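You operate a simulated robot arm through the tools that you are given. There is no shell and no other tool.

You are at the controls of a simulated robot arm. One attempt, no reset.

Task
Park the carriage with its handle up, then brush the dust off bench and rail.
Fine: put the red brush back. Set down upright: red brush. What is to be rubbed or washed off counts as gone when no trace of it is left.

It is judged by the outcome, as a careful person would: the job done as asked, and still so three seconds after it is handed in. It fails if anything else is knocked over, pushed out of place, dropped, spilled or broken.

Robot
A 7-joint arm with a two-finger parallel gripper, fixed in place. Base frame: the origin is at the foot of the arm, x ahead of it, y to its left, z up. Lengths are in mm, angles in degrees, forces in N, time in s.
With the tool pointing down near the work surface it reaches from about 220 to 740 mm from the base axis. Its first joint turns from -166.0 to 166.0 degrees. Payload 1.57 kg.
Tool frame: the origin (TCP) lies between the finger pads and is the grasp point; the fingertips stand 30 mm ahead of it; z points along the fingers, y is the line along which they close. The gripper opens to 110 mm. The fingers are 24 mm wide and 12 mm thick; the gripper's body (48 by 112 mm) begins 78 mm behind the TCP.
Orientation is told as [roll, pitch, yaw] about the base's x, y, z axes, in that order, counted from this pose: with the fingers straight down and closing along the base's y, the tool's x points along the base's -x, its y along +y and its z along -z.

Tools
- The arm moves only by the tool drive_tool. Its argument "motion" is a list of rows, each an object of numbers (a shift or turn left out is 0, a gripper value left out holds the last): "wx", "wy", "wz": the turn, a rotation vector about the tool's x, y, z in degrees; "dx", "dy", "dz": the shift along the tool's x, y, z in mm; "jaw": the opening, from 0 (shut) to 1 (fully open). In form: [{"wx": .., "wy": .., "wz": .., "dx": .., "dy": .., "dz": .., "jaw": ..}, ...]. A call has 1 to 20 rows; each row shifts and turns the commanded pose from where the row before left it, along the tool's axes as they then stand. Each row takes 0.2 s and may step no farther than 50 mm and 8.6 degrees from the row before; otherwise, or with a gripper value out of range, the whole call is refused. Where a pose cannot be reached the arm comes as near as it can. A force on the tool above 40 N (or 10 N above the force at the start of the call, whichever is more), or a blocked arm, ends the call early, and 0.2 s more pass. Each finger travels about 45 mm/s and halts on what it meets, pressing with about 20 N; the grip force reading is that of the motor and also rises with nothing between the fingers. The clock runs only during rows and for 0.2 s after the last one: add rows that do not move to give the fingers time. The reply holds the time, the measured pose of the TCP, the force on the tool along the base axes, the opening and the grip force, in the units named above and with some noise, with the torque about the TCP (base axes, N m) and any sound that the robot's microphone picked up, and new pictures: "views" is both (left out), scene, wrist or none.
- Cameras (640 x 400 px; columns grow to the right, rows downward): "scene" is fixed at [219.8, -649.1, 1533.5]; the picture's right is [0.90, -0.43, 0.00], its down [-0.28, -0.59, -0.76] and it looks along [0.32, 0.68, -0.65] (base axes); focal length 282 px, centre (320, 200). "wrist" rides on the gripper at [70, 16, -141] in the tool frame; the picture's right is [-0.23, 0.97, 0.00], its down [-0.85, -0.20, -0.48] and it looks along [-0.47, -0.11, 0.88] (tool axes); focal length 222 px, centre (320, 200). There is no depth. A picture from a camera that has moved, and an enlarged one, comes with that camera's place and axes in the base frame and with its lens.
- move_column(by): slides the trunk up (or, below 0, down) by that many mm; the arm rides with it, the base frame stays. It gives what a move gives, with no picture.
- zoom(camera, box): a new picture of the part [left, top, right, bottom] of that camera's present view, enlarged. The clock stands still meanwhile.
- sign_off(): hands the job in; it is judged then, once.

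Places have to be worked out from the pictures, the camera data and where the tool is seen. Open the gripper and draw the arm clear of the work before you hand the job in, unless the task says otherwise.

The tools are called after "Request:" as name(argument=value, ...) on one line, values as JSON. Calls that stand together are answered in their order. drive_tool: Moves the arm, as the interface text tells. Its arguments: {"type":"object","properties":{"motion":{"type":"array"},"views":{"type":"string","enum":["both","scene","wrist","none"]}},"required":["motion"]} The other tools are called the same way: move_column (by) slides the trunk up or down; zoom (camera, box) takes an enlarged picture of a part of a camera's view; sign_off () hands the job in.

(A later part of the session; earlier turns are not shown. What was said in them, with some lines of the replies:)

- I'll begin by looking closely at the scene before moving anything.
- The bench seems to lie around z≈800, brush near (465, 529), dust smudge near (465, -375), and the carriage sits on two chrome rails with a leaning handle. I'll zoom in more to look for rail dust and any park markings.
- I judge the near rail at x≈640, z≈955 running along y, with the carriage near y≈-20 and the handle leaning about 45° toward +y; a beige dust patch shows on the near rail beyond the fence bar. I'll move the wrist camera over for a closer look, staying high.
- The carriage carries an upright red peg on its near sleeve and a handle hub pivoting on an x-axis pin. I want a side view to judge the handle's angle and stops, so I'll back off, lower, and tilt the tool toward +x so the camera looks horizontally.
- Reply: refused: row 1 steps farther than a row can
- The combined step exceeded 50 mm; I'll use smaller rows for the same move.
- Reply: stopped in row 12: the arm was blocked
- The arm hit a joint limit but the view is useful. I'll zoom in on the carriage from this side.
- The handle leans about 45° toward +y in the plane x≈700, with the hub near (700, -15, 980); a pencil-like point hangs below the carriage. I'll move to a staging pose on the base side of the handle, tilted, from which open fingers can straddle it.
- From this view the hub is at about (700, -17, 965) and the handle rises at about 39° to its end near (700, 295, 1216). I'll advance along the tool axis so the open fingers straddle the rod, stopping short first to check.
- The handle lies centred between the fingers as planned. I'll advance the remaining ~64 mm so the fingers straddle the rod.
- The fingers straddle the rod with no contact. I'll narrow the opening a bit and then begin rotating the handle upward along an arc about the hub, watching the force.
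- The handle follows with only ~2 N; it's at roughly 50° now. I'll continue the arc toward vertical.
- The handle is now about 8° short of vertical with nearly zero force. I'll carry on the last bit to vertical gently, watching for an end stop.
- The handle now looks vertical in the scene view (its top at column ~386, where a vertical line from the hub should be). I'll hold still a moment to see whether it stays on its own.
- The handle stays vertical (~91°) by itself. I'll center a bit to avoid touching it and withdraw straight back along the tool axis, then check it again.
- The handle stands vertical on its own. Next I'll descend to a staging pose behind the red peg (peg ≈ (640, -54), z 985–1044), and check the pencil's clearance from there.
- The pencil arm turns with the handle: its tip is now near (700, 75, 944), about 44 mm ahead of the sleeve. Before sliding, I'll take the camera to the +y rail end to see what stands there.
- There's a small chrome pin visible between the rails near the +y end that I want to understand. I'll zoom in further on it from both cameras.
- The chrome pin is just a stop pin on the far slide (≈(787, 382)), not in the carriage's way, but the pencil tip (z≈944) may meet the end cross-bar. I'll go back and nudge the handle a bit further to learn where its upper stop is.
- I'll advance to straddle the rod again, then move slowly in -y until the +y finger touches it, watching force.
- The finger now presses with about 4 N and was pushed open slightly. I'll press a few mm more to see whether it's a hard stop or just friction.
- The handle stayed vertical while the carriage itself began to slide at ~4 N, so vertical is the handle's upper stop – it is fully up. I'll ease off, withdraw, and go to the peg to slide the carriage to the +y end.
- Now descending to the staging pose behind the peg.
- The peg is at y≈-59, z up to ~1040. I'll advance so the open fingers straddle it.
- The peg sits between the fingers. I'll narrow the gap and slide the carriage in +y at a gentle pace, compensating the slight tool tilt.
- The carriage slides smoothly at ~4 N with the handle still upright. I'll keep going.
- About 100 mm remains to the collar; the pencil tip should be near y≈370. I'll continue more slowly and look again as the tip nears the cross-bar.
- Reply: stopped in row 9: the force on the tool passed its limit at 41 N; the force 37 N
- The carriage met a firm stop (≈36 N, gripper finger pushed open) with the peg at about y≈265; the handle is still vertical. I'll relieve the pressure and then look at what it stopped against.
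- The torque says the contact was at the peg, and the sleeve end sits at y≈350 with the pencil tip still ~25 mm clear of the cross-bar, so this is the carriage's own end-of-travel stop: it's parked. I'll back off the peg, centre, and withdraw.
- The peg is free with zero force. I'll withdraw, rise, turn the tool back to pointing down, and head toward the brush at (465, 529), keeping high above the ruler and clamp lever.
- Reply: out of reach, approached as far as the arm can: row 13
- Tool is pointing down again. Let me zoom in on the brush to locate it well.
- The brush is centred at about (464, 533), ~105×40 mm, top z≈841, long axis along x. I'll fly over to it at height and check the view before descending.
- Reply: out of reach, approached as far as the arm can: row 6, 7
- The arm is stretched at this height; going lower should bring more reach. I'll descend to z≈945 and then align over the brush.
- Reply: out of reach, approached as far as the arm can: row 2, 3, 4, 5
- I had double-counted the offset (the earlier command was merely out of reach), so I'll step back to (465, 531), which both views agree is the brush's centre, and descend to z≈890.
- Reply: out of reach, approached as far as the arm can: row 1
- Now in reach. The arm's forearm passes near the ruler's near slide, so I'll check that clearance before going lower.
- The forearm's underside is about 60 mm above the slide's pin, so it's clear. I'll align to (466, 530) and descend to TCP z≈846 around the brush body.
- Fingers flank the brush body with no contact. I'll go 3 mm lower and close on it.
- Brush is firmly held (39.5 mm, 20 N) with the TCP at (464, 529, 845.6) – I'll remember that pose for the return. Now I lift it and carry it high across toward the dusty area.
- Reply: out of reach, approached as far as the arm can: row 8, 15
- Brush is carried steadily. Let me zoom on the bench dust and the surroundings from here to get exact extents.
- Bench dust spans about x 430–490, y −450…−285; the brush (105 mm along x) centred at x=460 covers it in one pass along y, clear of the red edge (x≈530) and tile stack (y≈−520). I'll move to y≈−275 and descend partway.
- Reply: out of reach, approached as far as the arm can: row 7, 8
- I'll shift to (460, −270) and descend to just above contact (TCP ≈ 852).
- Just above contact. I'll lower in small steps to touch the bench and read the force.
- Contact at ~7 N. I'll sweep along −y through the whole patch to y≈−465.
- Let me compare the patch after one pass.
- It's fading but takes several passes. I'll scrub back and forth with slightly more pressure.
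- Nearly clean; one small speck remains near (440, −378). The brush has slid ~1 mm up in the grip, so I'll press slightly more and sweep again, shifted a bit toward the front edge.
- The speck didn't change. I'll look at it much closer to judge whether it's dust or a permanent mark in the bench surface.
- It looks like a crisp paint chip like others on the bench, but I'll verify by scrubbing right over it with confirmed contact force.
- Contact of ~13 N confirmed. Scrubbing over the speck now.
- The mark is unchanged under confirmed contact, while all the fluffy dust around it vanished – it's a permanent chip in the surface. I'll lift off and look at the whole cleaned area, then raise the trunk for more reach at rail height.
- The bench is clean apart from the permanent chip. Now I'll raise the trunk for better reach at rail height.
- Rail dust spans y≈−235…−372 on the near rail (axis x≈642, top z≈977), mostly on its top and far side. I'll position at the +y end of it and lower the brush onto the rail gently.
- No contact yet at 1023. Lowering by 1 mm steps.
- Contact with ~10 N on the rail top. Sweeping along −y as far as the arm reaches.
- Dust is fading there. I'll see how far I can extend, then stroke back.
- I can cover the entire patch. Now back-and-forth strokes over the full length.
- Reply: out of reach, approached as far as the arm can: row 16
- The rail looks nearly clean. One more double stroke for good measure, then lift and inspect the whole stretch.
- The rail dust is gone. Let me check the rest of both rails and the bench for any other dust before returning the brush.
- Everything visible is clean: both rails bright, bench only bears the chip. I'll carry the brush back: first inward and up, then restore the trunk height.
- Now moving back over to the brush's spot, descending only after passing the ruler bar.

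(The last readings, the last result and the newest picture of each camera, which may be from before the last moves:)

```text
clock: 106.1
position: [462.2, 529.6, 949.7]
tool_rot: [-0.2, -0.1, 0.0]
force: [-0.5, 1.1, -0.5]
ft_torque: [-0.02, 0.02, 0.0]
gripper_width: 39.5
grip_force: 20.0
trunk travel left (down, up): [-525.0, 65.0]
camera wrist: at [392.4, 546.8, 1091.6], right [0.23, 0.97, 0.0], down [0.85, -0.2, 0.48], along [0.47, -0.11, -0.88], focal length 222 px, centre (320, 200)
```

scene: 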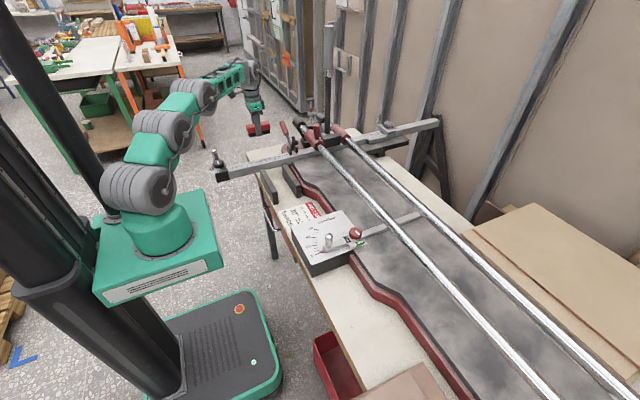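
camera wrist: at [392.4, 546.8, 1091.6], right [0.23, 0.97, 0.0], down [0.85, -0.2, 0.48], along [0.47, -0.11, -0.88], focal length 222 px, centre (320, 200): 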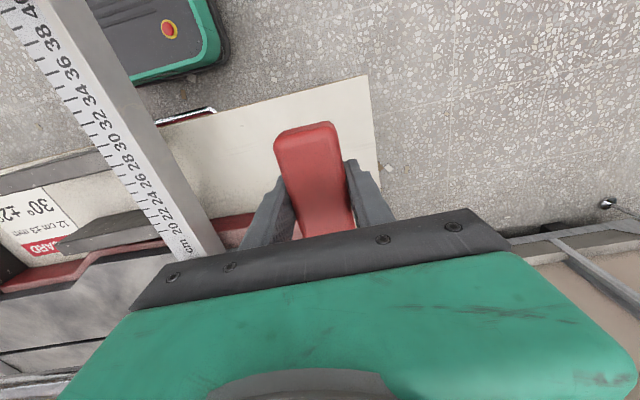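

Right above the original spot. I'll descend to ~847, then creep down to contact.

Request:
drive_tool(motion=[{"dx": -2, "dz": 25}, {"dz": 30}, {"dz": 25}, {"dz": 15}, {"dz": 6}, {}], views="none")

Request:
drive_tool(motion=[{"dz": 2}, {"dz": 2}, {"dz": 1}, {"dz": 1}, {}], views="none")

```text
clock: 107.5
position: [464.9, 528.1, 848.2]
tool_rot: [-0.2, -0.1, 0.1]
force: [-0.4, 0.9, -0.2]
ft_torque: [0.02, -0.01, 0.0]
gripper_width: 39.6
grip_force: 20.5
trunk travel left (down, up): [-525.0, 65.0]
```

```text
clock: 108.7
position: [465.4, 528.6, 842.6]
tool_rot: [-0.2, 0.0, 0.1]
force: [0.5, 0.0, 0.1]
ft_torque: [0.02, 0.02, 0.01]
gripper_width: 39.8
grip_force: 19.9
trunk travel left (down, up): [-525.0, 65.0]
```

No contact yet at 842.6; continuing down in 1 mm steps.

Request:
drive_tool(motion=[{"dz": 1}, {"dz": 1}, {"dz": 1}, {}], views="none")

Request:
drive_tool(motion=[{"dz": 1}, {"dz": 1}, {}], views="none")

```text
clock: 109.7
position: [464.4, 528.5, 839.8]
tool_rot: [-0.2, 0.0, 0.0]
force: [0.0, -0.1, -1.4]
ft_torque: [0.0, 0.0, 0.0]
gripper_width: 39.5
grip_force: 19.3
trunk travel left (down, up): [-525.0, 65.0]
```

```text
clock: 110.5
position: [465.2, 528.7, 836.7]
tool_rot: [-0.2, 0.0, 0.1]
force: [-0.1, -0.5, -1.2]
ft_torque: [0.0, 0.01, 0.0]
gripper_width: 39.6
grip_force: 20.4
trunk travel left (down, up): [-525.0, 65.0]
```

Request:
drive_tool(motion=[{"dz": 1}, {"dz": 1}, {}])

Request:
zoom(camera="scene", box=[225, 115, 305, 175])

```text
clock: 111.3
position: [465.1, 527.3, 836.3]
tool_rot: [-0.1, -0.1, 0.0]
force: [0.1, -0.3, 0.5]
ft_torque: [-0.03, 0.07, -0.01]
gripper_width: 39.5
grip_force: 19.7
trunk travel left (down, up): [-525.0, 65.0]
camera wrist: at [395.1, 544.8, 977.3], right [0.23, 0.97, 0.0], down [0.85, -0.2, 0.48], along [0.47, -0.11, -0.88], focal length 222 px, centre (320, 200)
```

scene: 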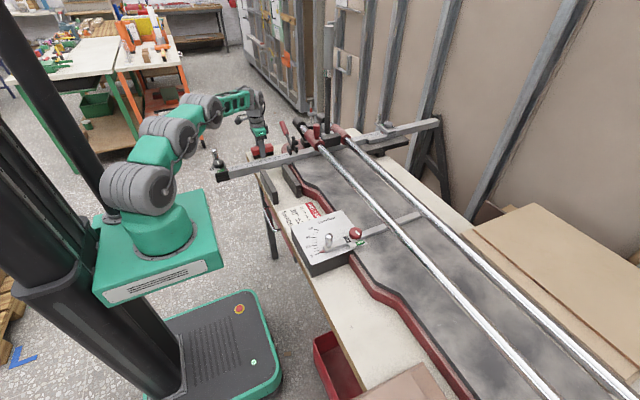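
wrist: 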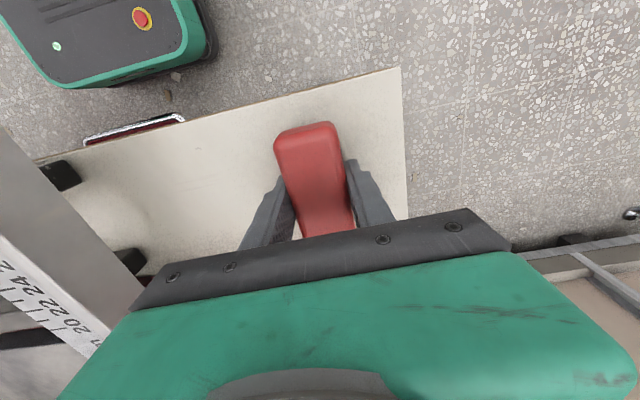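

```text
6.67 times, centred on (265, 145) of scene
camera zoom: at [219.8, -649.1, 1533.5], right [0.9, -0.43, 0.0], down [-0.28, -0.59, -0.76], along [0.32, 0.68, -0.65], focal length 1881 px, centre (687, 567)
```

zoom: 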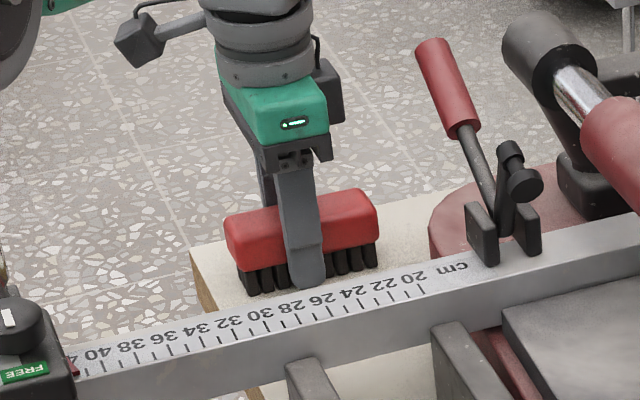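

The brush sits at bench level (bristle line matches the original), but it has shifted ~5.5 mm toward +x in the grip. I'll correct by 5.5 mm and set it down.

Request:
drive_tool(motion=[{"dz": -1.5}, {"dx": 3}, {"dx": 2.5}, {"dz": 1.5}, {"dz": 1}, {}], views="none")

```text
clock: 112.7
position: [459.8, 528.8, 835.6]
tool_rot: [0.0, -0.1, 0.1]
force: [-0.6, 0.3, 3.5]
ft_torque: [0.03, 0.24, -0.02]
gripper_width: 39.6
grip_force: 20.0
trunk travel left (down, up): [-525.0, 65.0]
```

Light contact of 3.5 N with the bench. Releasing the brush now.

Request:
drive_tool(motion=[{"jaw": 0.45}, {"jaw": 0.55}, {"jaw": 0.68}, {}, {}])

Request:
zoom(camera="scene", box=[225, 115, 305, 175])

Request:
zoom(camera="wrist", box=[200, 80, 440, 260])

```text
clock: 113.9
position: [457.0, 527.8, 834.8]
tool_rot: [-0.1, 0.1, 0.0]
force: [0.5, -0.3, 0.0]
ft_torque: [0.02, 0.01, -0.01]
gripper_width: 74.9
grip_force: 0.0
trunk travel left (down, up): [-525.0, 65.0]
camera wrist: at [389.1, 544.6, 976.3], right [0.23, 0.97, 0.0], down [0.85, -0.2, 0.48], along [0.47, -0.11, -0.88], focal length 222 px, centre (320, 200)
```

scene: 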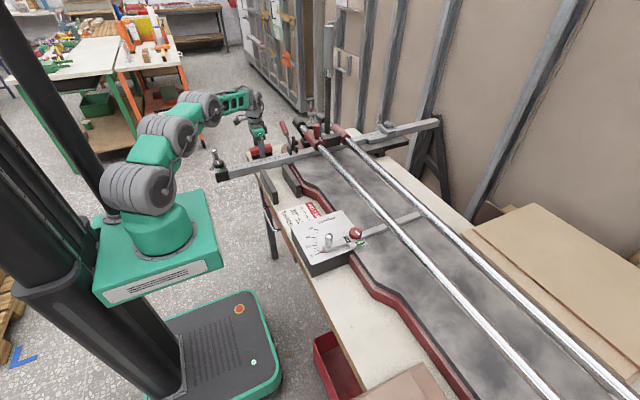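
wrist: 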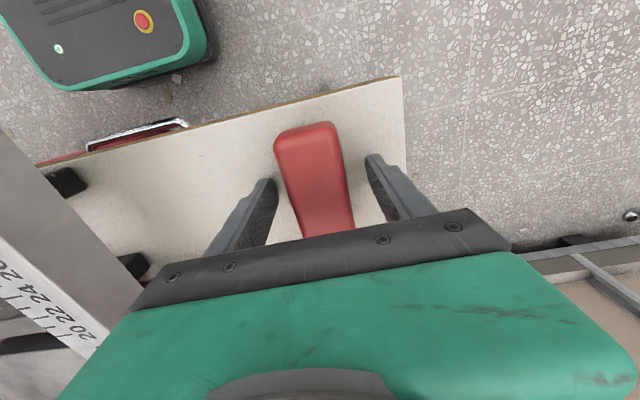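

```text
6.67 times, centred on (265, 145) of scene
camera zoom: at [219.8, -649.1, 1533.5], right [0.9, -0.43, 0.0], down [-0.28, -0.59, -0.76], along [0.32, 0.68, -0.65], focal length 1881 px, centre (687, 567)
```

zoom: 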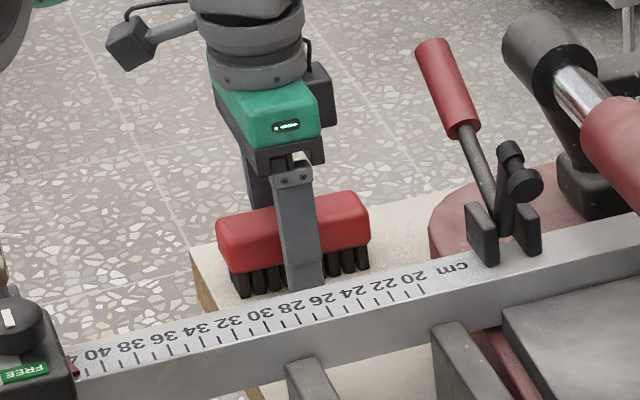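

```text
2.22 times, centred on (320, 170) of wrist
camera zoom: at [389.1, 544.6, 976.3], right [0.23, 0.97, 0.0], down [0.85, -0.2, 0.48], along [0.47, -0.11, -0.88], focal length 494 px, centre (320, 267)
```

zoom: 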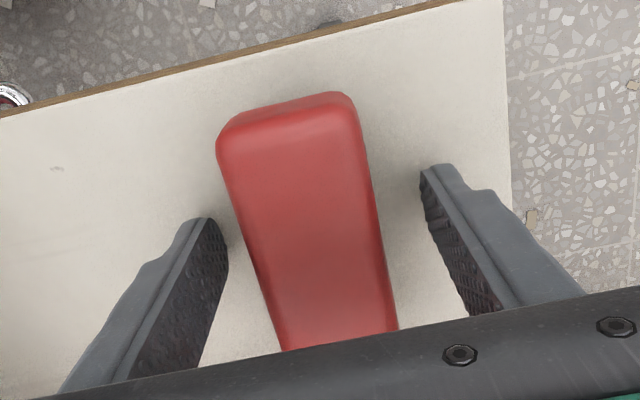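

The brush stands upright exactly where it was (ends at the same image columns). I'll lift straight up and retreat.

Request:
drive_tool(motion=[{"dz": -15}, {"dz": -30}, {"dz": -35}, {"dz": -35}, {"dy": -40, "dz": -12}, {"dy": -45, "dz": -12, "dx": 5}, {"dy": -45, "dz": -12, "dx": 10}, {"dy": -45, "dz": -12, "dx": 10}, {"dy": -45, "dz": -12, "dx": 10}, {"dy": -45, "dz": -12, "dx": 10}, {"dy": -45, "dz": -12, "dx": 10}, {"dy": -45, "dz": -12, "dx": 10}, {"dy": -45, "dz": -12, "dx": 10}, {"dz": -40}, {"dz": -40}, {}])

Request:
zoom(camera="scene", box=[225, 115, 345, 195])

Request:
zoom(camera="scene", box=[270, 10, 400, 180])

Request:
zoom(camera="scene", box=[320, 190, 520, 400])

```text
clock: 117.3
position: [385.4, 128.2, 1137.7]
tool_rot: [-0.2, 0.1, 0.0]
force: [-0.3, 0.3, 0.2]
ft_torque: [0.01, -0.03, 0.01]
gripper_width: 74.7
grip_force: 0.0
trunk travel left (down, up): [-525.0, 65.0]
camera wrist: at [315.1, 145.3, 1278.9], right [0.23, 0.97, 0.0], down [0.85, -0.2, 0.48], along [0.47, -0.11, -0.88], focal length 222 px, centre (320, 200)
```

scene: 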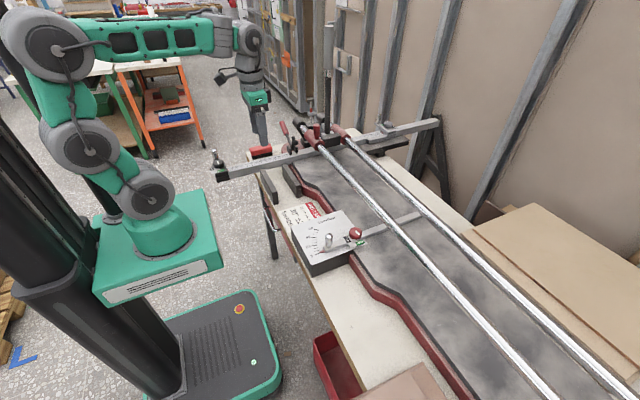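
wrist: 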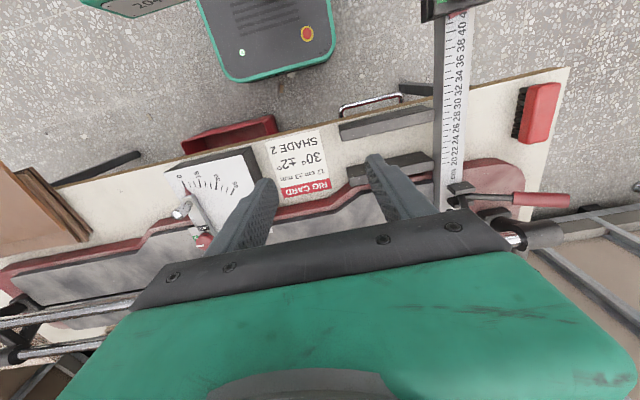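

```text
5.00 times, centred on (285, 155) of scene
camera zoom: at [219.8, -649.1, 1533.5], right [0.9, -0.43, 0.0], down [-0.28, -0.59, -0.76], along [0.32, 0.68, -0.65], focal length 1410 px, centre (495, 425)
```

zoom: 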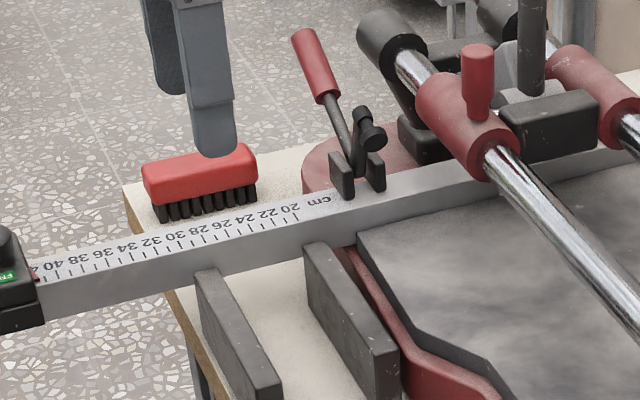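

```text
2.35 times, centred on (335, 95) of scene
camera zoom: at [219.8, -649.1, 1533.5], right [0.9, -0.43, 0.0], down [-0.28, -0.59, -0.76], along [0.32, 0.68, -0.65], focal length 664 px, centre (285, 447)
```

zoom: 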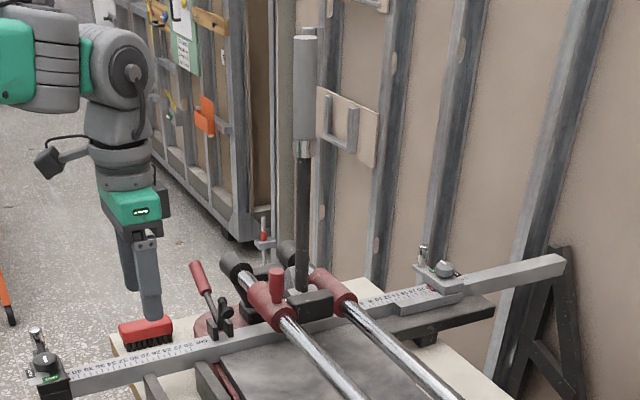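

```text
1.90 times, centred on (420, 295) of scene
camera zoom: at [219.8, -649.1, 1533.5], right [0.9, -0.43, 0.0], down [-0.28, -0.59, -0.76], along [0.32, 0.68, -0.65], focal length 537 px, centre (130, 19)
```

zoom: 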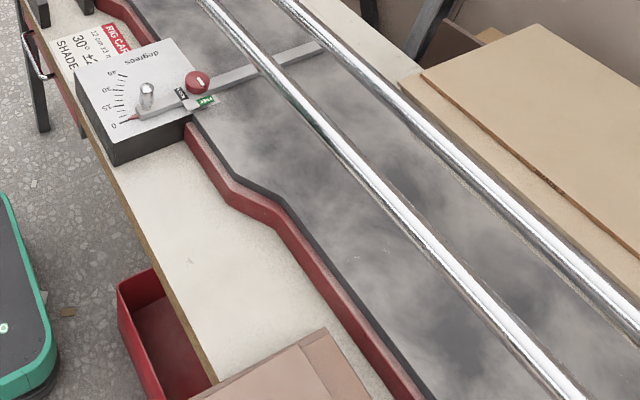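

Brush upright in place, handle vertical, carriage parked. Before handing in I'll take one close look at the cleaned stretches of rail and bench with the empty hand's camera, staying high.

Request:
drive_tool(motion=[{"dx": -25, "dy": -40, "dz": 6}, {"dx": -25, "dy": -40, "dz": 6}, {"dx": -25, "dy": -40, "dz": 6}, {"dx": -25, "dy": -40, "dz": 6}, {"dx": -25, "dy": -40, "dz": 6}, {"dx": -25, "dy": -40, "dz": 6}, {"dx": -25, "dy": -40, "dz": 6}, {"dx": -10, "dy": -40}, {}])

Request:
zoom(camera="wrist", box=[140, 130, 400, 290])

Request:
zoom(camera="wrist", box=[100, 40, 340, 200])

```text
clock: 119.3
position: [569.1, -190.7, 1097.8]
tool_rot: [-0.2, 0.0, -0.1]
force: [0.5, 0.6, -0.5]
ft_torque: [-0.02, 0.0, -0.01]
gripper_width: 74.8
grip_force: 0.1
trunk travel left (down, up): [-525.0, 65.0]
camera wrist: at [498.6, -173.6, 1239.2], right [0.23, 0.97, 0.0], down [0.85, -0.2, 0.48], along [0.47, -0.11, -0.88], focal length 222 px, centre (320, 200)
```

scene: 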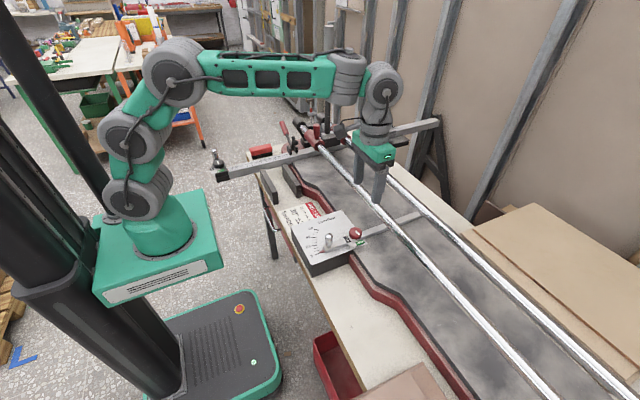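
wrist: 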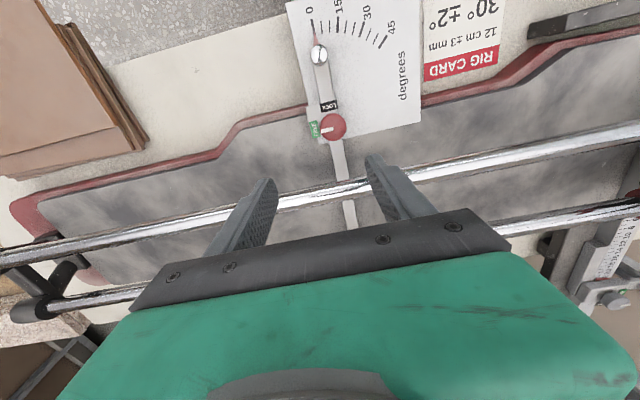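

```text
2.46 times, centred on (270, 210) of wrist
camera zoom: at [498.6, -173.6, 1239.2], right [0.23, 0.97, 0.0], down [0.85, -0.2, 0.48], along [0.47, -0.11, -0.88], focal length 547 px, centre (443, 175)
```

zoom: 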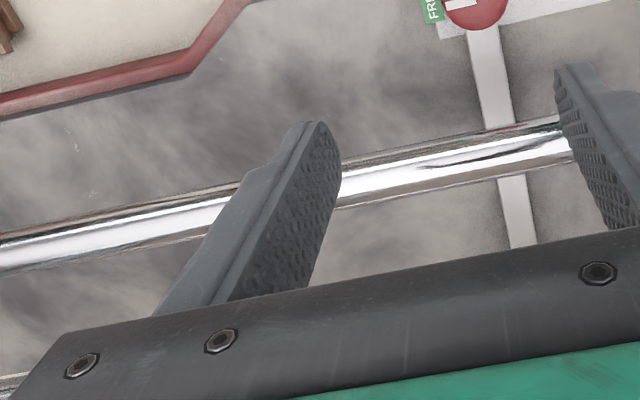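

```text
2.50 times, centred on (220, 120) of wrist
camera zoom: at [498.6, -173.6, 1239.2], right [0.23, 0.97, 0.0], down [0.85, -0.2, 0.48], along [0.47, -0.11, -0.88], focal length 555 px, centre (570, 400)
```

zoom: 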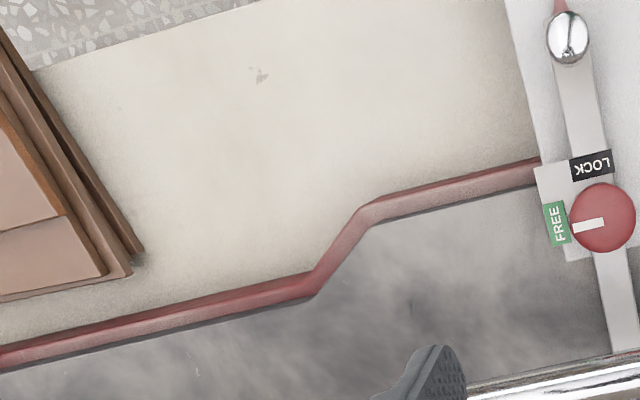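

Rail and bench are clean. I'll retreat to the initial area, clear of the work, and then hand in.

Request:
drive_tool(motion=[{"dz": -30}, {"dx": 30, "dy": 38, "dz": -8}, {"dx": 30, "dy": 38, "dz": -8}, {"dx": 30, "dy": 38, "dz": -8}, {"dx": 30, "dy": 38, "dz": -8}, {"dx": 30, "dy": 38, "dz": -8}, {"dx": 30, "dy": 38, "dz": -8}, {"dx": 20, "dy": 38, "dz": -8}, {"dz": -40, "jaw": 1.0}, {}, {}, {}])

Request:
zoom(camera="scene", box=[225, 20, 425, 200])

```text
clock: 121.9
position: [365.5, 75.0, 1223.5]
tool_rot: [0.0, 0.0, 0.0]
force: [0.5, 0.5, 0.4]
ft_torque: [0.01, -0.02, 0.0]
gripper_width: 110.0
grip_force: 0.0
trunk travel left (down, up): [-525.0, 65.0]
camera wrist: at [295.8, 91.4, 1365.5], right [0.23, 0.97, 0.0], down [0.86, -0.2, 0.48], along [0.47, -0.11, -0.88], focal length 222 px, centre (320, 200)
```

scene: 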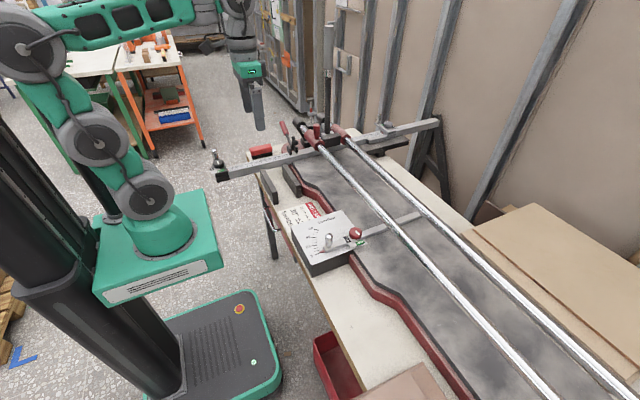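
wrist: 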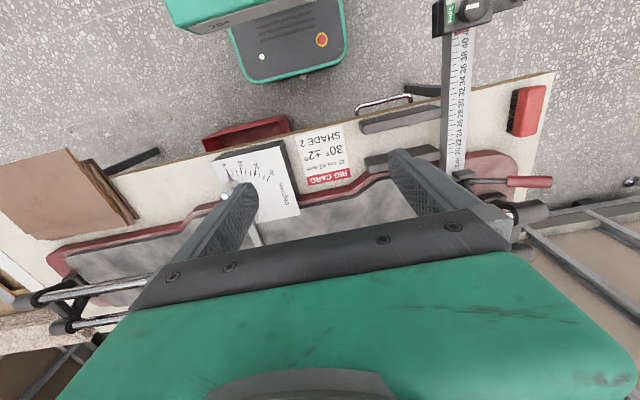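

```text
2.22 times, centred on (325, 110) of scene
camera zoom: at [219.8, -649.1, 1533.5], right [0.9, -0.43, 0.0], down [-0.28, -0.59, -0.76], along [0.32, 0.68, -0.65], focal length 627 px, centre (309, 400)
```

zoom: 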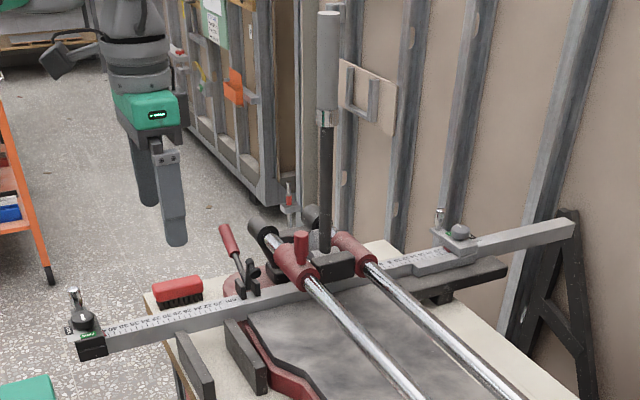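

The carriage is parked at its end stop with the handle upright. Bench and rail are brushed clean, the red brush stands upright in its place, and the arm is clear with the gripper open. Handing in.

Request:
sign_off()

```text
The job is handed in.
```

The job is handed in. The carriage is parked with its handle up, the dust is off the bench and the rail, and the red brush is back in its place standing upright. Nothing else was moved or knocked over that I could see.

- **Carriage:** I turned the handle up to vertical, where it reached its own stop and stayed. I then slid the carriage toward the end of the rails nearest the brush until it stopped firmly. It stopped about 70 mm short of the rail's end collar. I took that firm stop as the end of its travel and as the parking position, because the task did not mark one.
- **Bench:** The dust patch is gone. One small mark remains near its front edge. It did not change under repeated scrubbing with confirmed contact, so I judged it to be a chip in the surface and left it.
- **Rail:** The dust was on the near rail only. After several full-length strokes that stretch looks as bright as the rest.
- **Brush:** It slid a few millimetres in the gripper during brushing. I corrected for that before setting it down, and it matches its original spot in the pictures.
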